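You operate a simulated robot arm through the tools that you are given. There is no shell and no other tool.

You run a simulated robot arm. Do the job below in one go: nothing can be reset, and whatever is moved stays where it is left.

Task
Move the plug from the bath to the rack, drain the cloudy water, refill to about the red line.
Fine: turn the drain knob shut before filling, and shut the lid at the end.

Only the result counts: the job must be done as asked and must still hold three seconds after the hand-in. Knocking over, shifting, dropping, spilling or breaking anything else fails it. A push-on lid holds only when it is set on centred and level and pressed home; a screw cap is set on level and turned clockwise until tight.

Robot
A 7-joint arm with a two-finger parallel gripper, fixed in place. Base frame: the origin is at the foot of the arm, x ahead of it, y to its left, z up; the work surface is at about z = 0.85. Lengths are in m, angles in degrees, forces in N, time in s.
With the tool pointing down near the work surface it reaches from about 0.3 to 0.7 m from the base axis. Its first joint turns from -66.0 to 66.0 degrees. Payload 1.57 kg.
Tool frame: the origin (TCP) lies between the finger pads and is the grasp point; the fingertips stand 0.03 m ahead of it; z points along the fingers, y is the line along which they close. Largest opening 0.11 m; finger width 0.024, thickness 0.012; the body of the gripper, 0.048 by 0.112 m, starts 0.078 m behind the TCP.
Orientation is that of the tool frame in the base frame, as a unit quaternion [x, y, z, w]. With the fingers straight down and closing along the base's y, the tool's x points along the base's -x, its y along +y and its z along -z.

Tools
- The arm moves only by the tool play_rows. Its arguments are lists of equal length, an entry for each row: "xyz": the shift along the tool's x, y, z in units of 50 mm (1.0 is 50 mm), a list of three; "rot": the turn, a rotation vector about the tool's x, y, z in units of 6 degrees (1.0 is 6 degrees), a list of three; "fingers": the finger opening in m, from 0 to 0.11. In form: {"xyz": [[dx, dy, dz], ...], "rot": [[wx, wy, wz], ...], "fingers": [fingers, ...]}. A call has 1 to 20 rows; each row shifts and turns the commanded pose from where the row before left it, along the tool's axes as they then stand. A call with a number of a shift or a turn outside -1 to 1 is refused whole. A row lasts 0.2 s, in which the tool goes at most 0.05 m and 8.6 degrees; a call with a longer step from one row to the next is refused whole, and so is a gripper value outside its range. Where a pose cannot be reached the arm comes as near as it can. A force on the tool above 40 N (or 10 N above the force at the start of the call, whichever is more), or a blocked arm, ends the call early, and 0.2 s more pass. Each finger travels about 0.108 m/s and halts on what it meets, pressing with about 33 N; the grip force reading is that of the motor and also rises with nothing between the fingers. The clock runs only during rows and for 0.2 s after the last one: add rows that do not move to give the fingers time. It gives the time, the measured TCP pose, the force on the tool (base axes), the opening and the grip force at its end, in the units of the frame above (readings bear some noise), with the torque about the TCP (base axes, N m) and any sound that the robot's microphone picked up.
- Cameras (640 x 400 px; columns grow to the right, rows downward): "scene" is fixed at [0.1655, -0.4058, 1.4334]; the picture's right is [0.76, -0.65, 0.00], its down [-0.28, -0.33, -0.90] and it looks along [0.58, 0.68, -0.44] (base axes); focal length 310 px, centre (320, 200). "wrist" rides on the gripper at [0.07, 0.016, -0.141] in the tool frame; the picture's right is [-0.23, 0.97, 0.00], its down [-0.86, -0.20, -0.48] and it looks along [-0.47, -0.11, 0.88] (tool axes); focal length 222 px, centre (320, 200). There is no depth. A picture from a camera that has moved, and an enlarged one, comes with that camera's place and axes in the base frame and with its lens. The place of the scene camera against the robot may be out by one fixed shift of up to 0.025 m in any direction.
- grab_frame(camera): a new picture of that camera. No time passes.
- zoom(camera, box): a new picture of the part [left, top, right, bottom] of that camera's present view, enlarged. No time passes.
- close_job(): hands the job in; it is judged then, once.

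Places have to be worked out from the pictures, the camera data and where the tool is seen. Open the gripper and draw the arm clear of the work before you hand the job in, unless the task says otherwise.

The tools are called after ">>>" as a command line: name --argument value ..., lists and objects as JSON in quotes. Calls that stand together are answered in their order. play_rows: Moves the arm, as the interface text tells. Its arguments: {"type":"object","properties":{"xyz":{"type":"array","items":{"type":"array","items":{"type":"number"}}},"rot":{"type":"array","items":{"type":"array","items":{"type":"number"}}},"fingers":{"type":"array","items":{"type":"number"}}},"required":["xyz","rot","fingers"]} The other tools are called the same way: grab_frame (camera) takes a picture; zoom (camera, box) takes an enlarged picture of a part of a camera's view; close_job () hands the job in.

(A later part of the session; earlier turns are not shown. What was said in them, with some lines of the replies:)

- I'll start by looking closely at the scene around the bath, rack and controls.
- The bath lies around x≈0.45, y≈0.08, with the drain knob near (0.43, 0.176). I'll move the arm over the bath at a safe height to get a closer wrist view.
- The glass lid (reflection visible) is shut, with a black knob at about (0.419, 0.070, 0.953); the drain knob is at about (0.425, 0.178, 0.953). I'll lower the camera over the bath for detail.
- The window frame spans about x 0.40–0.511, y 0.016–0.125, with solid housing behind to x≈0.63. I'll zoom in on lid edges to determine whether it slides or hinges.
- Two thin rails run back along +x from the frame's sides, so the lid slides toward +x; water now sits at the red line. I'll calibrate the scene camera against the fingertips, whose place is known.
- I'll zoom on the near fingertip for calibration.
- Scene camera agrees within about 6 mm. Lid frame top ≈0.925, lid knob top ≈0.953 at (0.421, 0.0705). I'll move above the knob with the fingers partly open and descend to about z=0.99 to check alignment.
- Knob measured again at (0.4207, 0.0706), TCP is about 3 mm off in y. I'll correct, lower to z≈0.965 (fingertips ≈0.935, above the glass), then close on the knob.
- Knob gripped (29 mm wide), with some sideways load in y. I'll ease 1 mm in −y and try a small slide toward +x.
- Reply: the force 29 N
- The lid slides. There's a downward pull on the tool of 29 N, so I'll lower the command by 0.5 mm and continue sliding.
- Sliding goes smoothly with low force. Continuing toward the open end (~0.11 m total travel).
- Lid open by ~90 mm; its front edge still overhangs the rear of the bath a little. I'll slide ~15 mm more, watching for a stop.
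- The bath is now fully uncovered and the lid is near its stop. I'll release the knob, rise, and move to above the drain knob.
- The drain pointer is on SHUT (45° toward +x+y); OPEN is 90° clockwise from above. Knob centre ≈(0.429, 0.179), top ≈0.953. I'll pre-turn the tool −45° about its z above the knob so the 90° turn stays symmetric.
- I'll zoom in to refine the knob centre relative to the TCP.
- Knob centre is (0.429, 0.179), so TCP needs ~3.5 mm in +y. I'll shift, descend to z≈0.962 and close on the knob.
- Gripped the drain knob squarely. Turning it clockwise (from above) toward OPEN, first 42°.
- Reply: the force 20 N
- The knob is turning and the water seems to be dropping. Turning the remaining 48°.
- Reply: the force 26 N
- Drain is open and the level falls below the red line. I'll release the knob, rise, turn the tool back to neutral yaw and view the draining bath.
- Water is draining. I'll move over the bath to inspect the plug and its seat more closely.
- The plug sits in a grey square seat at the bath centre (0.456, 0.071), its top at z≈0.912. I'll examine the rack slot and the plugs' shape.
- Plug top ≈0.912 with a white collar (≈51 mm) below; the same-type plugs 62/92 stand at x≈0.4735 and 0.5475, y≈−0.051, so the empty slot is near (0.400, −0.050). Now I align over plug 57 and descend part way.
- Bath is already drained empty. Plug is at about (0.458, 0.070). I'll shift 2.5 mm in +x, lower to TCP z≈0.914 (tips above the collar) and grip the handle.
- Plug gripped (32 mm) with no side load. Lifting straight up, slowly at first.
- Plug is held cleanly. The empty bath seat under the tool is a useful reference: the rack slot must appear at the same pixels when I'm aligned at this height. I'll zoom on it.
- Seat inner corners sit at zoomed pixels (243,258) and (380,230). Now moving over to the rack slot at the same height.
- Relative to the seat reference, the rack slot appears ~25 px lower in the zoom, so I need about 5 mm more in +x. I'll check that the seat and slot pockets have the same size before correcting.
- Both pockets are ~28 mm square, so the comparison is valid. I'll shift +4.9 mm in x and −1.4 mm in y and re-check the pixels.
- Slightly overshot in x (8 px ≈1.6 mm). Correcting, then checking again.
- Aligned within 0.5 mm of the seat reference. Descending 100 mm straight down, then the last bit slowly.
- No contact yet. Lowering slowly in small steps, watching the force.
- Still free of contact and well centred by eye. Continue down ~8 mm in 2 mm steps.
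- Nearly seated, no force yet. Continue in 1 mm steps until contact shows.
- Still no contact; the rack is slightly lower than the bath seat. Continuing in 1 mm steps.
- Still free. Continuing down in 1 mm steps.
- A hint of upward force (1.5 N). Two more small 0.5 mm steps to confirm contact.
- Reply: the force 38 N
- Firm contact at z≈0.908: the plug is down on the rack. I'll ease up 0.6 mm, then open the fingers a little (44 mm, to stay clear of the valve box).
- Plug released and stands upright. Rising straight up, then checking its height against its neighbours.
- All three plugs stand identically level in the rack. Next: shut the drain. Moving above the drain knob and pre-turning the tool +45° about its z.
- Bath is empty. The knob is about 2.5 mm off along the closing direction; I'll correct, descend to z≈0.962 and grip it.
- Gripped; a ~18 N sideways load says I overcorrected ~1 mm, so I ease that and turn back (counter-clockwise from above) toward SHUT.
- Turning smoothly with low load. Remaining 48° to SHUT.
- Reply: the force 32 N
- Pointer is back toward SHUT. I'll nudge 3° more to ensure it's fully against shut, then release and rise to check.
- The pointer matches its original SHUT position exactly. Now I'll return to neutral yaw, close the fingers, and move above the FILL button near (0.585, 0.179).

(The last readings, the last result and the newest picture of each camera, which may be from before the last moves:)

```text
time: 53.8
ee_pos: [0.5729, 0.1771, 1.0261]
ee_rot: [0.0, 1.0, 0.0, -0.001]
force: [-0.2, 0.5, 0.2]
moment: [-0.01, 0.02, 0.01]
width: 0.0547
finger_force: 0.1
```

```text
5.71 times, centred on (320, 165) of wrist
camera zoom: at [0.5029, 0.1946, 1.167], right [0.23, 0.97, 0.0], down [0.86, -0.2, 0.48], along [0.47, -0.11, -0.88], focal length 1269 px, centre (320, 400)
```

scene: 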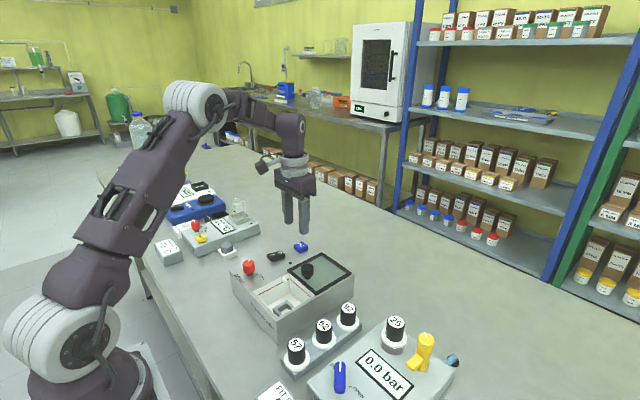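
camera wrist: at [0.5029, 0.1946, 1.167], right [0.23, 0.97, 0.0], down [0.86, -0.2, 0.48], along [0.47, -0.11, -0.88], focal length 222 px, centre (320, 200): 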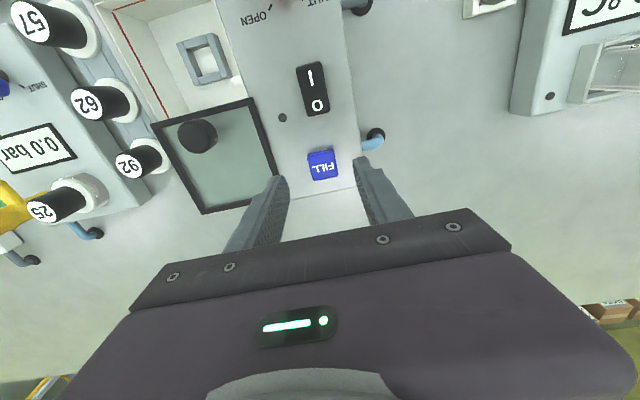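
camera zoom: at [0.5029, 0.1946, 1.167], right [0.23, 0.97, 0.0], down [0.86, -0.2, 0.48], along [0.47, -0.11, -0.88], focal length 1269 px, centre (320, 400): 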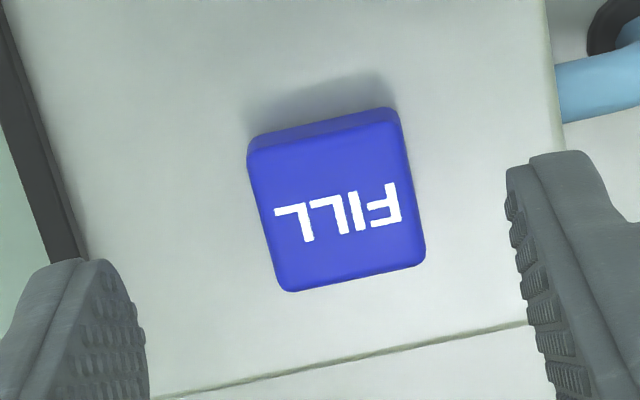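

FILL button centre ≈(0.586, 0.179), about 29 mm square. I'll shift over it, close the fingers and descend to just above it.

>>> play_rows --xyz '[[-0.28, 0.024, 0], [0, 0, 0.4], [0, 0, 0.4], [0, 0, 0], [0, 0, 0]]' --rot '[[0, 0, 0], [0, 0, 0], [0, 0, 0], [0, 0, 0], [0, 0, 0]]' --fingers '[0.0, 0.0, 0.0, 0.0, 0.0]'

>>> zoom --camera "scene" --box '[230, 220, 374, 310]'

>>> grab_frame --camera "wrist"

```text
time: 55.0
ee_pos: [0.5846, 0.1781, 0.9845]
ee_rot: [0.0, 1.0, 0.001, 0.0]
force: [-0.8, 0.1, 0.0]
moment: [0.01, -0.01, -0.01]
width: 0.0
finger_force: 21.1
```

```text
4.44 times, centred on (302, 265) of scene
camera zoom: at [0.1655, -0.4058, 1.4334], right [0.76, -0.65, 0.0], down [-0.28, -0.33, -0.9], along [0.58, 0.68, -0.44], focal length 1379 px, centre (400, -89)
```

zoom: 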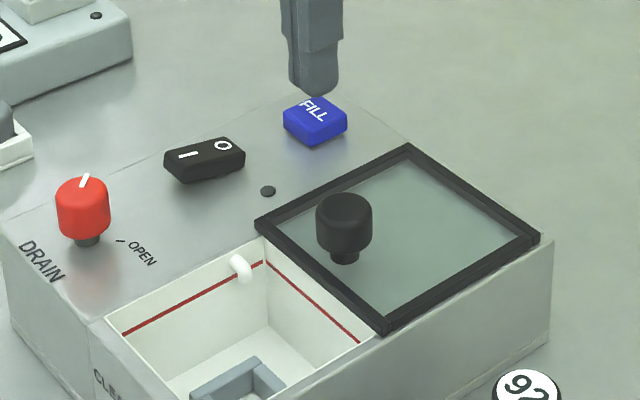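

```text
taken
camera wrist: at [0.5161, 0.1954, 1.1263], right [0.23, 0.97, 0.0], down [0.86, -0.2, 0.48], along [0.47, -0.11, -0.88], focal length 222 px, centre (320, 200)
```

wrist: 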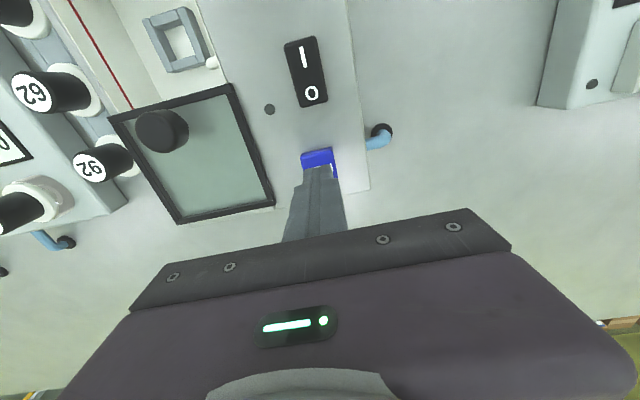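

Well aligned over FILL. Lowering to just about its surface (tips ≈0.938), watching force and sound.

>>> play_rows --xyz '[[0, 0, 0.12], [0, 0, 0.12], [0, 0, 0.08], [0, 0, 0]]' --rot '[[0, 0, 0], [0, 0, 0], [0, 0, 0], [0, 0, 0]]' --fingers '[0.0, 0.0, 0.0, 0.0]'

>>> zoom --camera "scene" --box '[270, 220, 350, 270]'

```text
time: 56.0
ee_pos: [0.5843, 0.1786, 0.9709]
ee_rot: [0.0, 1.0, 0.0, -0.001]
force: [-0.2, 0.2, -0.3]
moment: [0.04, -0.02, 0.01]
width: 0.0
finger_force: 20.9
```

```text
8.00 times, centred on (310, 245) of scene
camera zoom: at [0.1655, -0.4058, 1.4334], right [0.76, -0.65, 0.0], down [-0.28, -0.33, -0.9], along [0.58, 0.68, -0.44], focal length 2482 px, centre (400, -160)
```

zoom: 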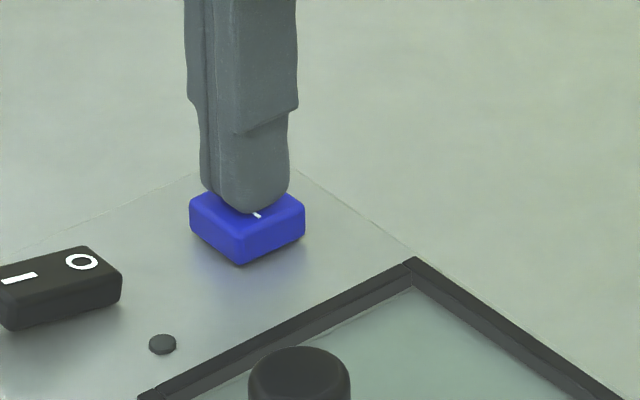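

No contact yet; the tips are just above the button. Stepping down 1.5 mm at a time.

>>> play_rows --xyz '[[0, 0, 0.03], [0, 0, 0.03]]' --rot '[[0, 0, 0], [0, 0, 0]]' --fingers '[0.0, 0.0]'

```text
time: 56.6
ee_pos: [0.5838, 0.1772, 0.9677]
ee_rot: [0.0, 1.0, 0.001, 0.0]
force: [0.7, -0.4, 1.5]
moment: [0.0, -0.02, -0.02]
width: 0.0
finger_force: 21.4
```

Force just starting (1.5 N). Another 1.5 mm step and a look at the bath.

>>> play_rows --xyz '[[0, 0, 0.03]]' --rot '[[0, 0, 0]]' --fingers '[0.0]'

>>> zoom --camera "scene" --box '[230, 240, 358, 320]'

```text
time: 57.0
ee_pos: [0.5849, 0.1777, 0.9664]
ee_rot: [0.0, 1.0, -0.001, -0.001]
force: [1.3, -1.0, 2.6]
moment: [-0.02, -0.03, 0.0]
width: 0.0
finger_force: 21.1
```

```text
5.00 times, centred on (294, 280) of scene
camera zoom: at [0.1655, -0.4058, 1.4334], right [0.76, -0.65, 0.0], down [-0.28, -0.33, -0.9], along [0.58, 0.68, -0.44], focal length 1551 px, centre (450, -200)
```

zoom: 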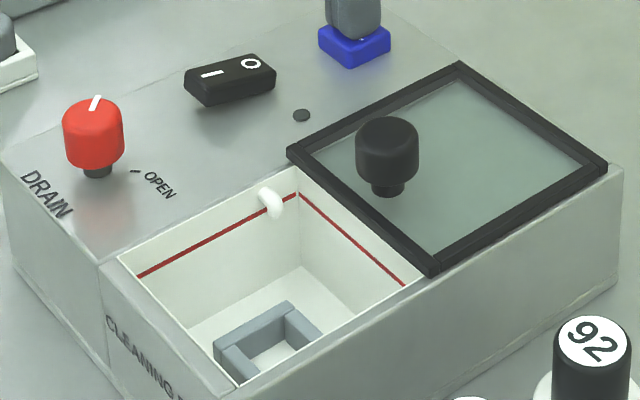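

Light spring force (2.6 N) and no flow yet. Pressing another 1 mm.

>>> play_rows --xyz '[[0, 0, 0.02]]' --rot '[[0, 0, 0]]' --fingers '[0.0]'

>>> zoom --camera "scene" --box '[230, 240, 358, 320]'

```text
time: 57.4
ee_pos: [0.5843, 0.1783, 0.9648]
ee_rot: [-0.001, 1.0, -0.001, 0.0]
force: [-1.5, -0.4, 2.3]
moment: [-0.05, -0.04, -0.01]
width: 0.0001
finger_force: 21.4
heard: click
```

```text
5.00 times, centred on (294, 280) of scene
camera zoom: at [0.1655, -0.4058, 1.4334], right [0.76, -0.65, 0.0], down [-0.28, -0.33, -0.9], along [0.58, 0.68, -0.44], focal length 1551 px, centre (450, -200)
```

zoom: 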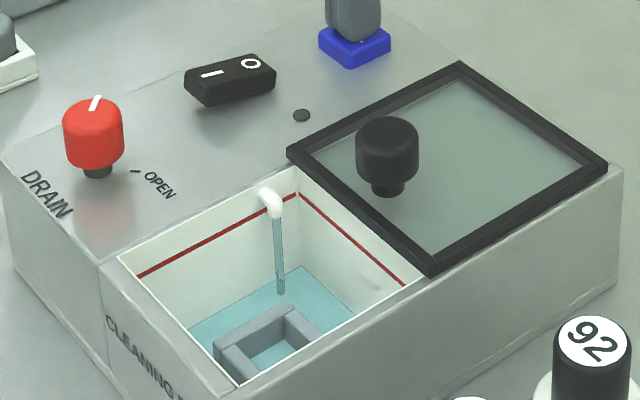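

Click heard and clean water is flowing from the spout. Holding for a short time and checking the level.

>>> play_rows --xyz '[[0, 0, 0], [0, 0, 0]]' --rot '[[0, 0, 0], [0, 0, 0]]' --fingers '[0.0, 0.0]'

>>> zoom --camera "scene" --box '[230, 240, 358, 320]'

```text
time: 58.0
ee_pos: [0.5845, 0.1774, 0.9644]
ee_rot: [0.001, 1.0, -0.001, 0.0]
force: [-0.7, -0.8, 1.7]
moment: [-0.02, 0.02, -0.02]
width: 0.0001
finger_force: 21.4
```

```text
5.00 times, centred on (294, 280) of scene
camera zoom: at [0.1655, -0.4058, 1.4334], right [0.76, -0.65, 0.0], down [-0.28, -0.33, -0.9], along [0.58, 0.68, -0.44], focal length 1551 px, centre (450, -200)
```

zoom: 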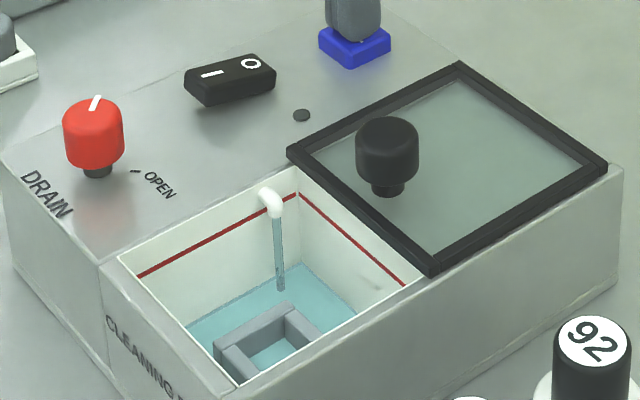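

The level rises slowly (~4 px in 0.6 s of about 75 px needed). Holding for about 2 s more.

>>> play_rows --xyz '[[0, 0, 0], [0, 0, 0], [0, 0, 0], [0, 0, 0], [0, 0, 0], [0, 0, 0], [0, 0, 0], [0, 0, 0], [0, 0, 0], [0, 0, 0]]' --rot '[[0, 0, 0], [0, 0, 0], [0, 0, 0], [0, 0, 0], [0, 0, 0], [0, 0, 0], [0, 0, 0], [0, 0, 0], [0, 0, 0], [0, 0, 0]]' --fingers '[0.0, 0.0, 0.0, 0.0, 0.0, 0.0, 0.0, 0.0, 0.0, 0.0]'

>>> zoom --camera "scene" --box '[230, 240, 358, 320]'

```text
time: 60.2
ee_pos: [0.5844, 0.1781, 0.9641]
ee_rot: [-0.001, 1.0, 0.0, 0.0]
force: [-0.4, -0.2, 1.8]
moment: [-0.01, 0.01, -0.02]
width: 0.0
finger_force: 21.7
```

```text
5.00 times, centred on (294, 280) of scene
camera zoom: at [0.1655, -0.4058, 1.4334], right [0.76, -0.65, 0.0], down [-0.28, -0.33, -0.9], along [0.58, 0.68, -0.44], focal length 1551 px, centre (450, -200)
```

zoom: 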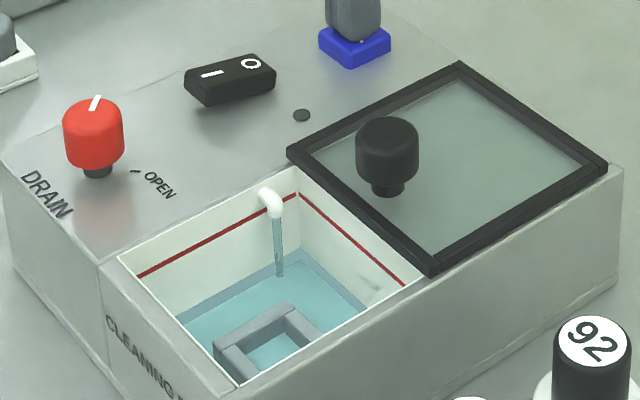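

Rate ≈7 px/s with ~54 px to the red line (≈8 s). Holding another ~4 s.

>>> play_rows --xyz '[[0, 0, 0], [0, 0, 0], [0, 0, 0], [0, 0, 0], [0, 0, 0], [0, 0, 0], [0, 0, 0], [0, 0, 0], [0, 0, 0], [0, 0, 0], [0, 0, 0], [0, 0, 0], [0, 0, 0], [0, 0, 0], [0, 0, 0], [0, 0, 0], [0, 0, 0], [0, 0, 0], [0, 0, 0], [0, 0, 0]]' --rot '[[0, 0, 0], [0, 0, 0], [0, 0, 0], [0, 0, 0], [0, 0, 0], [0, 0, 0], [0, 0, 0], [0, 0, 0], [0, 0, 0], [0, 0, 0], [0, 0, 0], [0, 0, 0], [0, 0, 0], [0, 0, 0], [0, 0, 0], [0, 0, 0], [0, 0, 0], [0, 0, 0], [0, 0, 0], [0, 0, 0]]' --fingers '[0.0, 0.0, 0.0, 0.0, 0.0, 0.0, 0.0, 0.0, 0.0, 0.0, 0.0, 0.0, 0.0, 0.0, 0.0, 0.0, 0.0, 0.0, 0.0, 0.0]'

>>> zoom --camera "scene" --box '[230, 240, 358, 320]'

```text
time: 64.4
ee_pos: [0.584, 0.178, 0.9647]
ee_rot: [0.0, 1.0, 0.0, 0.001]
force: [-0.2, 1.3, 2.2]
moment: [0.03, 0.02, 0.02]
width: 0.0002
finger_force: 21.4
```

```text
5.00 times, centred on (294, 280) of scene
camera zoom: at [0.1655, -0.4058, 1.4334], right [0.76, -0.65, 0.0], down [-0.28, -0.33, -0.9], along [0.58, 0.68, -0.44], focal length 1551 px, centre (450, -200)
```

zoom: 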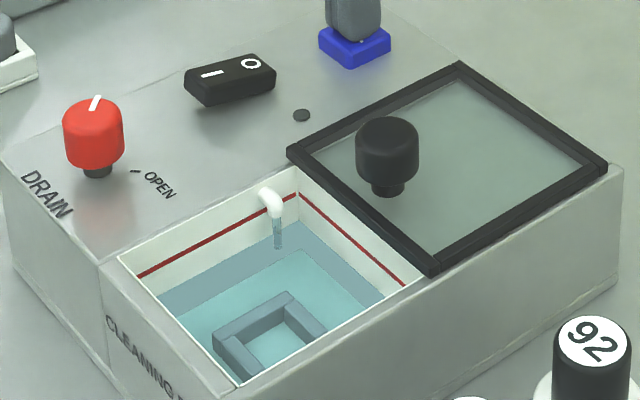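

Waterline is now at ~220 px vs red line at ~193 at the far corner; about 4 s more. I'll zoom in for precision, then hold ~2 s.

>>> play_rows --xyz '[[0, 0, 0], [0, 0, 0], [0, 0, 0], [0, 0, 0], [0, 0, 0], [0, 0, 0], [0, 0, 0], [0, 0, 0], [0, 0, 0], [0, 0, 0]]' --rot '[[0, 0, 0], [0, 0, 0], [0, 0, 0], [0, 0, 0], [0, 0, 0], [0, 0, 0], [0, 0, 0], [0, 0, 0], [0, 0, 0], [0, 0, 0]]' --fingers '[0.0, 0.0, 0.0, 0.0, 0.0, 0.0, 0.0, 0.0, 0.0, 0.0]'

>>> zoom --camera "scene" --box '[255, 265, 319, 305]'

```text
time: 66.6
ee_pos: [0.5849, 0.1781, 0.9647]
ee_rot: [0.0, 1.0, 0.0, 0.0]
force: [-0.6, 0.1, 2.2]
moment: [0.0, 0.05, -0.03]
width: 0.0
finger_force: 21.3
```

```text
10.00 times, centred on (287, 285) of scene
camera zoom: at [0.1655, -0.4058, 1.4334], right [0.76, -0.65, 0.0], down [-0.28, -0.33, -0.9], along [0.58, 0.68, -0.44], focal length 3102 px, centre (650, -650)
```

zoom: 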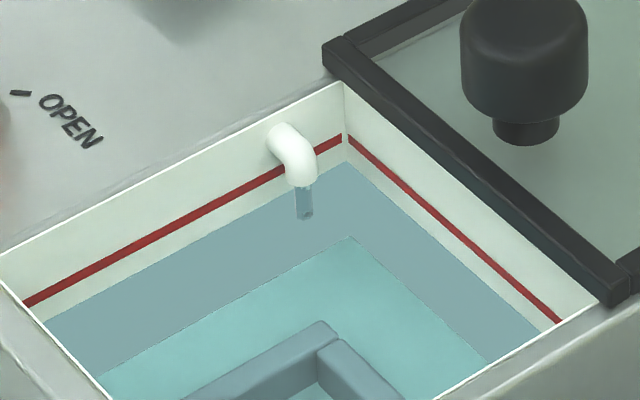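

Waterline is ~24 px (≈6.5 mm) below the red line in this zoom, rising ~13 px/s. I'll hold ~1.3 s more and then lift off the button.

>>> play_rows --xyz '[[0, 0, 0], [0, 0, 0], [0, 0, 0], [0, 0, 0], [0, 0, 0], [0, 0, 0], [0, 0, -0.15]]' --rot '[[0, 0, 0], [0, 0, 0], [0, 0, 0], [0, 0, 0], [0, 0, 0], [0, 0, 0], [0, 0, 0]]' --fingers '[0.0, 0.0, 0.0, 0.0, 0.0, 0.0, 0.0]'

>>> zoom --camera "scene" --box '[255, 265, 319, 305]'

```text
time: 68.2
ee_pos: [0.5846, 0.1786, 0.9733]
ee_rot: [-0.001, 1.0, 0.0, 0.0]
force: [-0.1, -0.3, 0.1]
moment: [0.0, 0.0, 0.01]
width: 0.0002
finger_force: 21.6
```

```text
10.00 times, centred on (287, 285) of scene
camera zoom: at [0.1655, -0.4058, 1.4334], right [0.76, -0.65, 0.0], down [-0.28, -0.33, -0.9], along [0.58, 0.68, -0.44], focal length 3102 px, centre (650, -650)
```

zoom: 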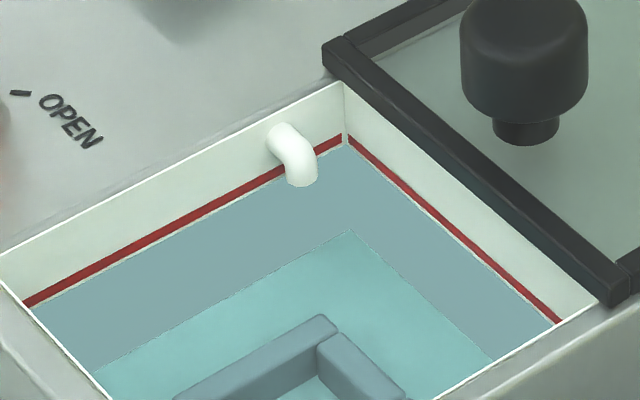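

Flow stopped on release and the level is just below the red line (≈1–2 mm). I'll give one brief top-up press (~0.3 s) to bring it onto the line, then lift off.

>>> play_rows --xyz '[[0, 0, 0.15], [0, 0, 0], [0, 0, -0.3], [0, 0, 0]]' --rot '[[0, 0, 0], [0, 0, 0], [0, 0, 0], [0, 0, 0]]' --fingers '[0.0, 0.0, 0.0, 0.0]'

>>> zoom --camera "scene" --box '[255, 265, 319, 305]'

```text
time: 69.2
ee_pos: [0.5853, 0.1796, 0.9796]
ee_rot: [0.0, 1.0, 0.0, 0.0]
force: [0.4, 0.3, 0.2]
moment: [-0.02, -0.01, 0.0]
width: 0.0004
finger_force: 21.3
heard: click
```

```text
10.00 times, centred on (287, 285) of scene
camera zoom: at [0.1655, -0.4058, 1.4334], right [0.76, -0.65, 0.0], down [-0.28, -0.33, -0.9], along [0.58, 0.68, -0.44], focal length 3102 px, centre (650, -650)
```

zoom: 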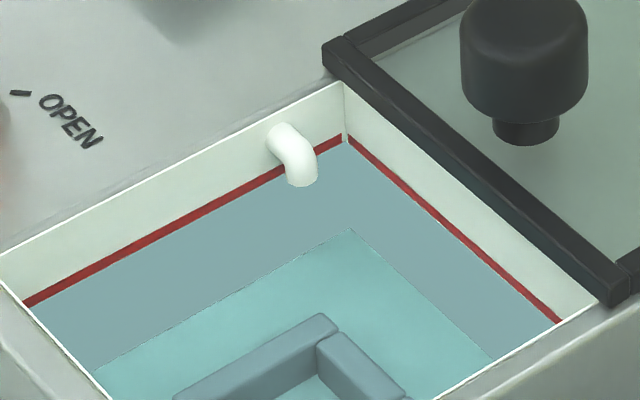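

Water now sits right at the red line with flow stopped. Next, shut the lid: rising and moving above the lid knob (≈0.524, 0.070) with fingers open.

>>> play_rows --xyz '[[0, 0, -0.6], [0, 0, -0.6], [0.407, -0.724, 0], [0.407, -0.724, 0], [0.407, -0.724, 0], [0, 0, 0], [0, 0, 0]]' --rot '[[0, 0, 0], [0, 0, 0], [0, 0, 0], [0, 0, 0], [0, 0, 0], [0, 0, 0], [0, 0, 0]]' --fingers '[0.0, 0.0, 0.03, 0.065, 0.065, 0.065, 0.065]'

>>> grab_frame --camera "wrist"

>>> zoom --camera "wrist" --box '[264, 120, 376, 190]'

>>> zoom --camera "scene" --box '[230, 230, 374, 320]'

```text
time: 70.8
ee_pos: [0.5229, 0.0705, 1.0392]
ee_rot: [0.0, 1.0, 0.0, 0.0]
force: [0.7, 0.8, -0.2]
moment: [-0.01, 0.04, -0.02]
width: 0.0651
finger_force: 0.1
```

```text
taken
camera wrist: at [0.4539, 0.0881, 1.1798], right [0.23, 0.97, 0.0], down [0.85, -0.2, 0.48], along [0.47, -0.11, -0.88], focal length 222 px, centre (320, 200)
```

wrist: 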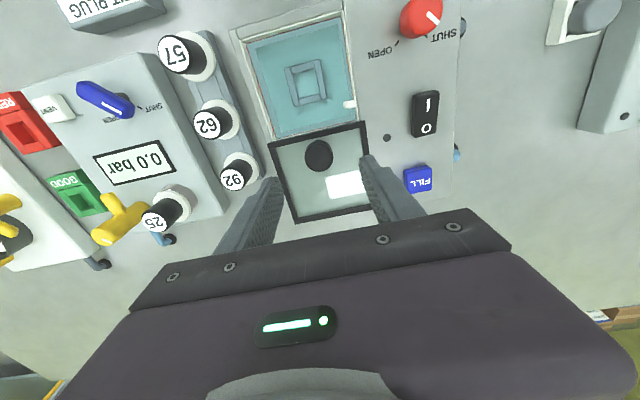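

```text
5.71 times, centred on (320, 155) of wrist
camera zoom: at [0.4539, 0.0881, 1.1798], right [0.23, 0.97, 0.0], down [0.85, -0.2, 0.48], along [0.47, -0.11, -0.88], focal length 1269 px, centre (320, 457)
```

zoom: 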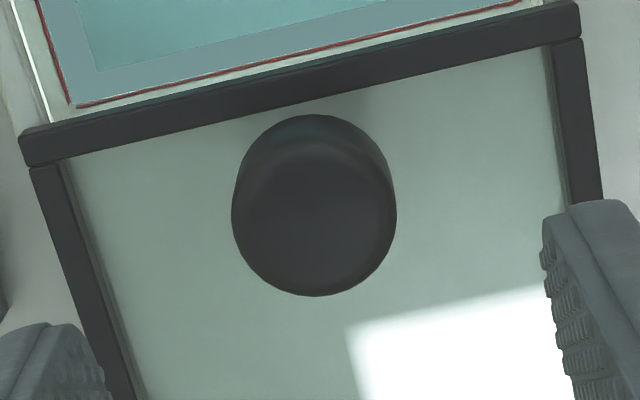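

```text
4.44 times, centred on (302, 275) of scene
camera zoom: at [0.1655, -0.4058, 1.4334], right [0.76, -0.65, 0.0], down [-0.28, -0.33, -0.9], along [0.58, 0.68, -0.44], focal length 1379 px, centre (400, -133)
```

zoom: 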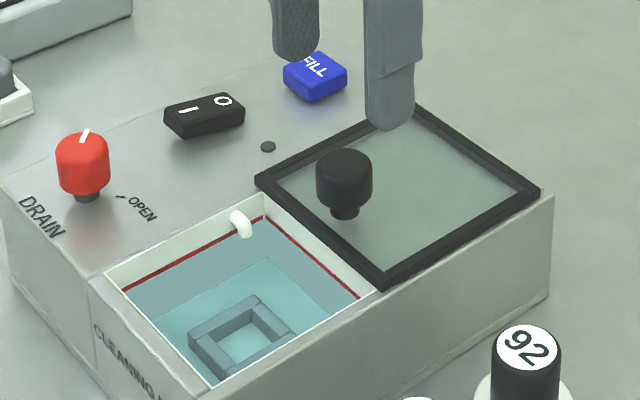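

Knob is ~1–2 mm from the TCP axis. Correcting, lowering to TCP z≈0.965 and gripping the lid knob.

>>> play_rows --xyz '[[-0.025, -0.025, 0.5], [0, 0, 0.5], [0, 0, 0.4], [0, 0, 0.09], [0, 0, 0], [0, 0, 0], [0, 0, 0]]' --rot '[[0, 0, 0], [0, 0, 0], [0, 0, 0], [0, 0, 0], [0, 0, 0], [0, 0, 0], [0, 0, 0]]' --fingers '[0.065, 0.065, 0.065, 0.065, 0.04, 0.0, 0.0]'

>>> zoom --camera "scene" --box '[230, 220, 374, 310]'

```text
time: 72.4
ee_pos: [0.5253, 0.0693, 0.9643]
ee_rot: [0.0, 1.0, 0.0, -0.001]
force: [0.3, 3.6, -7.0]
moment: [0.13, -0.28, 0.0]
width: 0.0291
finger_force: 39.3
```

```text
4.44 times, centred on (302, 265) of scene
camera zoom: at [0.1657, -0.4056, 1.4335], right [0.76, -0.65, 0.0], down [-0.28, -0.33, -0.9], along [0.58, 0.68, -0.44], focal length 1379 px, centre (400, -89)
```

zoom: 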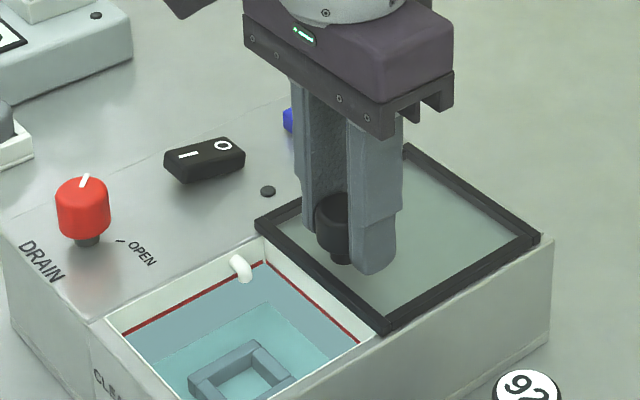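

Knob gripped with small side load. Sliding the lid toward −x in steps.

>>> play_rows --xyz '[[0.1, 0, 0], [0.2, 0, 0], [0.2, 0, 0], [0.2, 0, 0], [0, 0, 0]]' --rot '[[0, 0, 0], [0, 0, 0], [0, 0, 0], [0, 0, 0], [0, 0, 0]]' --fingers '[0.0, 0.0, 0.0, 0.0, 0.0]'

```text
time: 73.6
ee_pos: [0.4916, 0.0699, 0.964]
ee_rot: [0.0, 1.0, 0.001, 0.001]
force: [-0.1, 16.0, 4.7]
moment: [0.36, -0.05, -0.07]
width: 0.0292
finger_force: 38.9
```

Moving well; a 16 N side force suggests easing ~0.8 mm in +y. Continuing.

>>> play_rows --xyz '[[0.1, 0.016, 0], [0.2, 0, 0], [0.2, 0, 0], [0.2, 0, 0], [0, 0, 0]]' --rot '[[0, 0, 0], [0, 0, 0], [0, 0, 0], [0, 0, 0], [0, 0, 0]]' --fingers '[0.0, 0.0, 0.0, 0.0, 0.0]'

```text
time: 74.8
ee_pos: [0.4538, 0.07, 0.9671]
ee_rot: [-0.001, 1.0, 0.001, 0.0]
force: [-0.5, 4.8, -3.4]
moment: [0.15, -0.01, -0.06]
width: 0.0291
finger_force: 38.6
stopped in row 5: the force on the tool passed its limit at 41 N (the readings are from after the stop); the commanded pose is now the measured one
```

A momentary force peak stopped the call; readings are low again. Checking the view before continuing.

>>> zoom --camera "scene" --box '[220, 230, 364, 320]'

>>> grab_frame --camera "wrist"

```text
4.44 times, centred on (292, 275) of scene
camera zoom: at [0.1656, -0.4057, 1.4335], right [0.76, -0.65, 0.0], down [-0.28, -0.33, -0.9], along [0.58, 0.68, -0.44], focal length 1379 px, centre (444, -133)
```

zoom: 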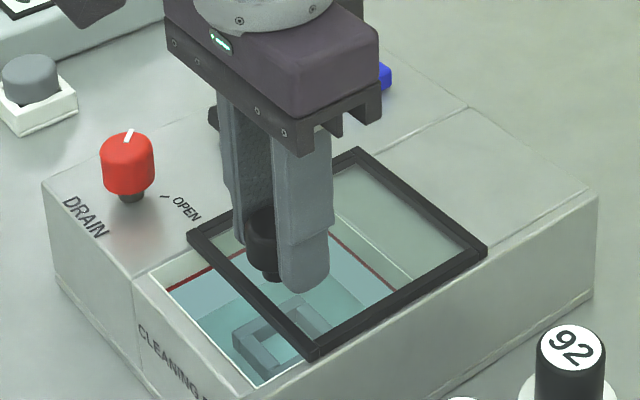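

```text
taken
camera wrist: at [0.3851, 0.0866, 1.1071], right [0.23, 0.97, 0.0], down [0.86, -0.2, 0.48], along [0.46, -0.11, -0.88], focal length 222 px, centre (320, 200)
```

wrist: 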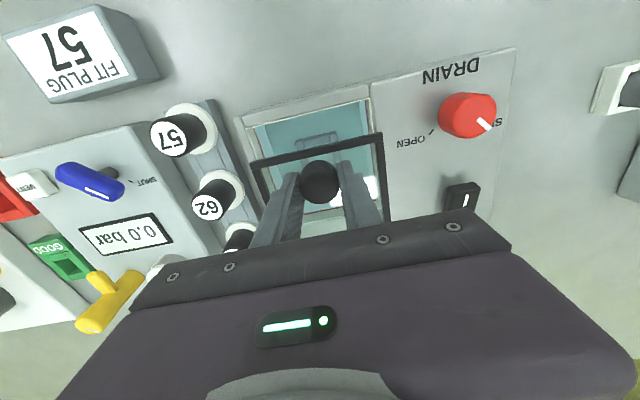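

Lid still on its rails, 33 mm to go. Continuing with smaller steps.

>>> play_rows --xyz '[[0, 0, 0], [0.1, 0, 0], [0.12, 0, 0], [0.12, 0, 0]]' --rot '[[0, 0, 0], [0, 0, 0], [0, 0, 0], [0, 0, 0]]' --fingers '[0.0, 0.0, 0.0, 0.0]'

```text
time: 75.8
ee_pos: [0.4364, 0.0703, 0.9662]
ee_rot: [0.0, 1.0, 0.001, -0.002]
force: [1.0, 16.3, -28.4]
moment: [0.27, 0.03, -0.06]
width: 0.0292
finger_force: 38.8
```

Tool is being pulled down (28 N) and +y; relieving by 0.5 mm down and 0.8 mm +y, then sliding ~10 mm more.

>>> play_rows --xyz '[[0, 0.016, 0.01], [0.1, 0, 0], [0.1, 0, 0], [0, 0, 0]]' --rot '[[0, 0, 0], [0, 0, 0], [0, 0, 0], [0, 0, 0]]' --fingers '[0.0, 0.0, 0.0, 0.0]'

>>> zoom --camera "scene" --box '[220, 230, 364, 320]'

```text
time: 76.8
ee_pos: [0.4272, 0.0703, 0.9651]
ee_rot: [0.0, 1.0, 0.0, 0.001]
force: [-0.4, 0.0, 13.4]
moment: [0.0, 0.2, 0.02]
width: 0.0292
finger_force: 39.5
```

```text
4.44 times, centred on (292, 275) of scene
camera zoom: at [0.1654, -0.4058, 1.4335], right [0.76, -0.65, 0.0], down [-0.28, -0.33, -0.9], along [0.58, 0.68, -0.44], focal length 1379 px, centre (444, -133)
```

zoom: 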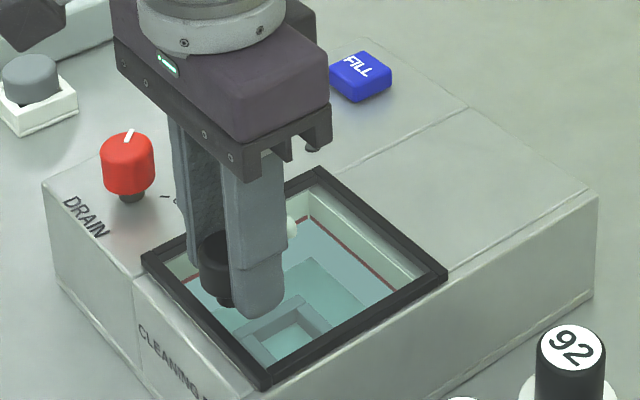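

About 6 mm left. Sliding in 2 mm steps until the stop is felt.

>>> play_rows --xyz '[[0.04, 0, -0.003], [0.04, 0, 0], [0.04, 0, 0], [0, 0, 0]]' --rot '[[0, 0, 0], [0, 0, 0], [0, 0, 0], [0, 0, 0]]' --fingers '[0.0, 0.0, 0.0, 0.0]'

>>> zoom --camera "scene" --box '[220, 230, 364, 320]'

```text
time: 77.8
ee_pos: [0.4205, 0.07, 0.9663]
ee_rot: [-0.001, 1.0, 0.001, 0.001]
force: [8.2, 2.4, -7.2]
moment: [0.01, 0.05, 0.02]
width: 0.0292
finger_force: 38.8
```

```text
4.44 times, centred on (292, 275) of scene
camera zoom: at [0.1659, -0.4057, 1.4334], right [0.76, -0.65, 0.0], down [-0.28, -0.33, -0.9], along [0.58, 0.68, -0.44], focal length 1379 px, centre (444, -133)
```

zoom: 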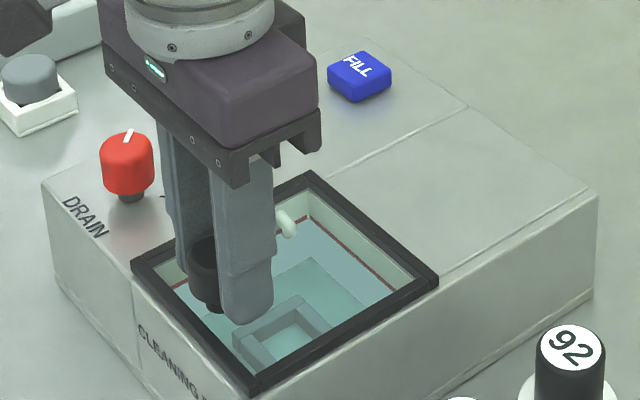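

A +8 N x-force indicates the stop; one more 1 mm push to confirm it's fully shut.

>>> play_rows --xyz '[[0.02, 0, 0], [0, 0, 0]]' --rot '[[0, 0, 0], [0, 0, 0]]' --fingers '[0.0, 0.0]'

>>> zoom --camera "scene" --box '[240, 255, 320, 305]'

```text
time: 78.4
ee_pos: [0.4215, 0.0698, 0.9659]
ee_rot: [-0.002, 1.0, 0.001, 0.001]
force: [12.5, 13.0, 3.3]
moment: [0.32, -0.06, -0.04]
width: 0.029
finger_force: 39.1
```

```text
8.00 times, centred on (280, 280) of scene
camera zoom: at [0.1658, -0.4054, 1.4335], right [0.76, -0.65, 0.0], down [-0.28, -0.33, -0.9], along [0.58, 0.68, -0.44], focal length 2482 px, centre (640, -440)
```

zoom: 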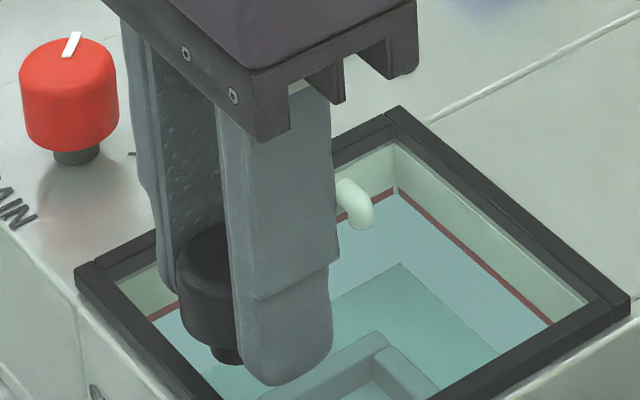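

The lid frame corners match the original shut position pixel for pixel. Releasing the knob and rising clear.

>>> play_rows --xyz '[[0, 0, 0], [0, 0, 0], [0, 0, -0.3], [0, 0, -0.8], [0, 0, -0.9], [0.5, 0.5, -0.6], [0.5, 0.5, -0.6], [0.5, 0.5, -0.4], [0, 0, 0], [0, 0, 0]]' --rot '[[0, 0, 0], [0, 0, 0], [0, 0, 0], [0, 0, 0], [0, 0, 0], [0, 0, 0], [0, 0, 0], [0, 0, 0], [0, 0, 0], [0, 0, 0]]' --fingers '[0.065, 0.065, 0.065, 0.065, 0.065, 0.11, 0.11, 0.11, 0.11, 0.11]'

>>> zoom --camera "scene" --box '[210, 230, 370, 330]'

>>> zoom --camera "scene" --box '[255, 265, 319, 305]'

>>> grab_frame --camera "scene"

>>> grab_frame --camera "wrist"

```text
time: 80.6
ee_pos: [0.3412, 0.1415, 1.1462]
ee_rot: [-0.001, 1.0, 0.0, -0.001]
force: [-0.9, -0.3, 0.4]
moment: [-0.01, -0.03, 0.0]
width: 0.11
finger_force: 0.0
```

```text
4.00 times, centred on (290, 280) of scene
camera zoom: at [0.1655, -0.4058, 1.4334], right [0.76, -0.65, 0.0], down [-0.28, -0.33, -0.9], along [0.58, 0.68, -0.44], focal length 1241 px, centre (440, -120)
```

zoom: 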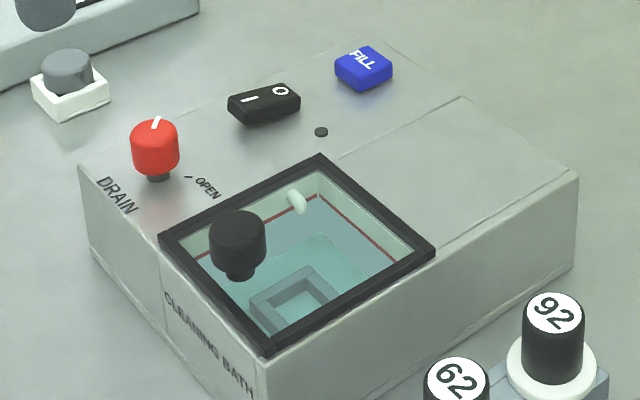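

```text
10.00 times, centred on (287, 285) of scene
camera zoom: at [0.1655, -0.4058, 1.4334], right [0.76, -0.65, 0.0], down [-0.28, -0.33, -0.9], along [0.58, 0.68, -0.44], focal length 3102 px, centre (650, -650)
```

zoom: 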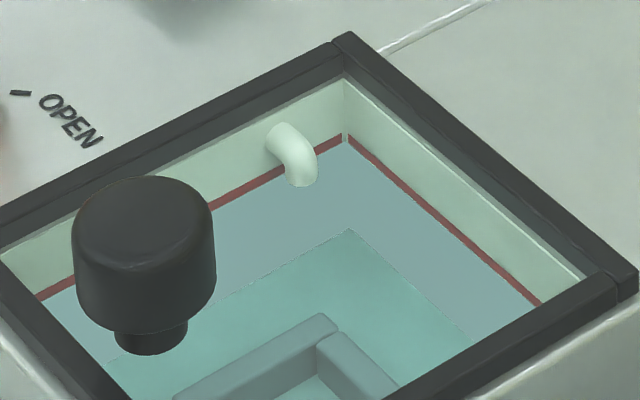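

```text
taken
```

scene: 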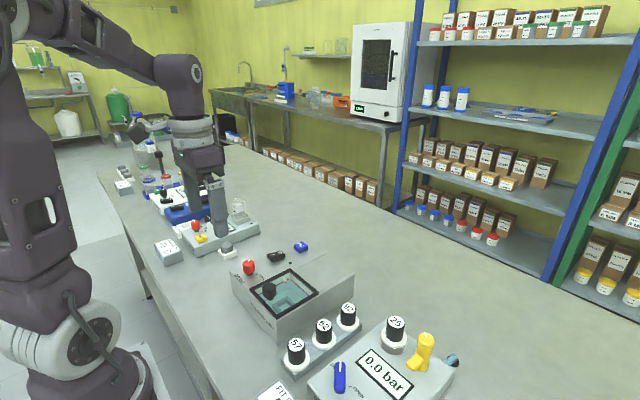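

```text
taken
camera wrist: at [0.272, 0.1582, 1.2878], right [0.23, 0.97, 0.0], down [0.86, -0.2, 0.48], along [0.47, -0.11, -0.88], focal length 222 px, centre (320, 200)
```

wrist: 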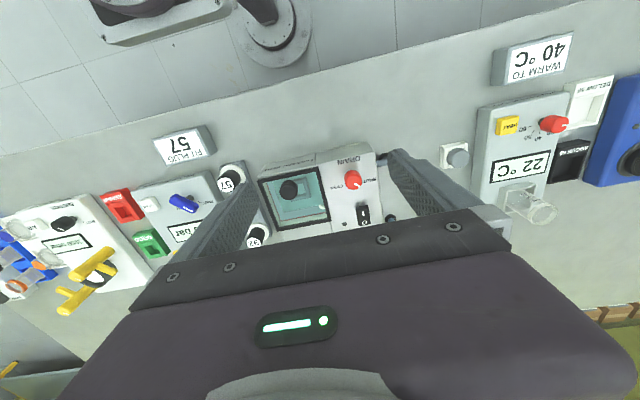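

Plug 57 is level in the rack and the drain pointer is on SHUT. Clean water has held at the red line for 11 s, the lid is fully shut, and the arm is clear with the gripper open. Handing in.

>>> close_job

```text
The job is handed in.
```

The job is done and handed in; the hand-in gave no verdict back.

- **Plug:** plug 57 is out of the bath and standing level in the empty rack slot, next to 62 and 92.
- **Water:** the cloudy water drained fully. I turned the drain knob back to SHUT before filling. The clean water is at the lower edge of the red line and did not change over the 11 s before hand-in.
- **Lid:** it slid back against its stop, and its corners match where they were at the start.
- **Arm:** the gripper is open and raised clear of the bath and rack. I saw nothing else moved or spilled in the last pictures.

While I was sliding the lid shut, one move stopped early when the force passed its limit at 41 N. I checked that the lid was still on its rails, then finished in smaller steps.
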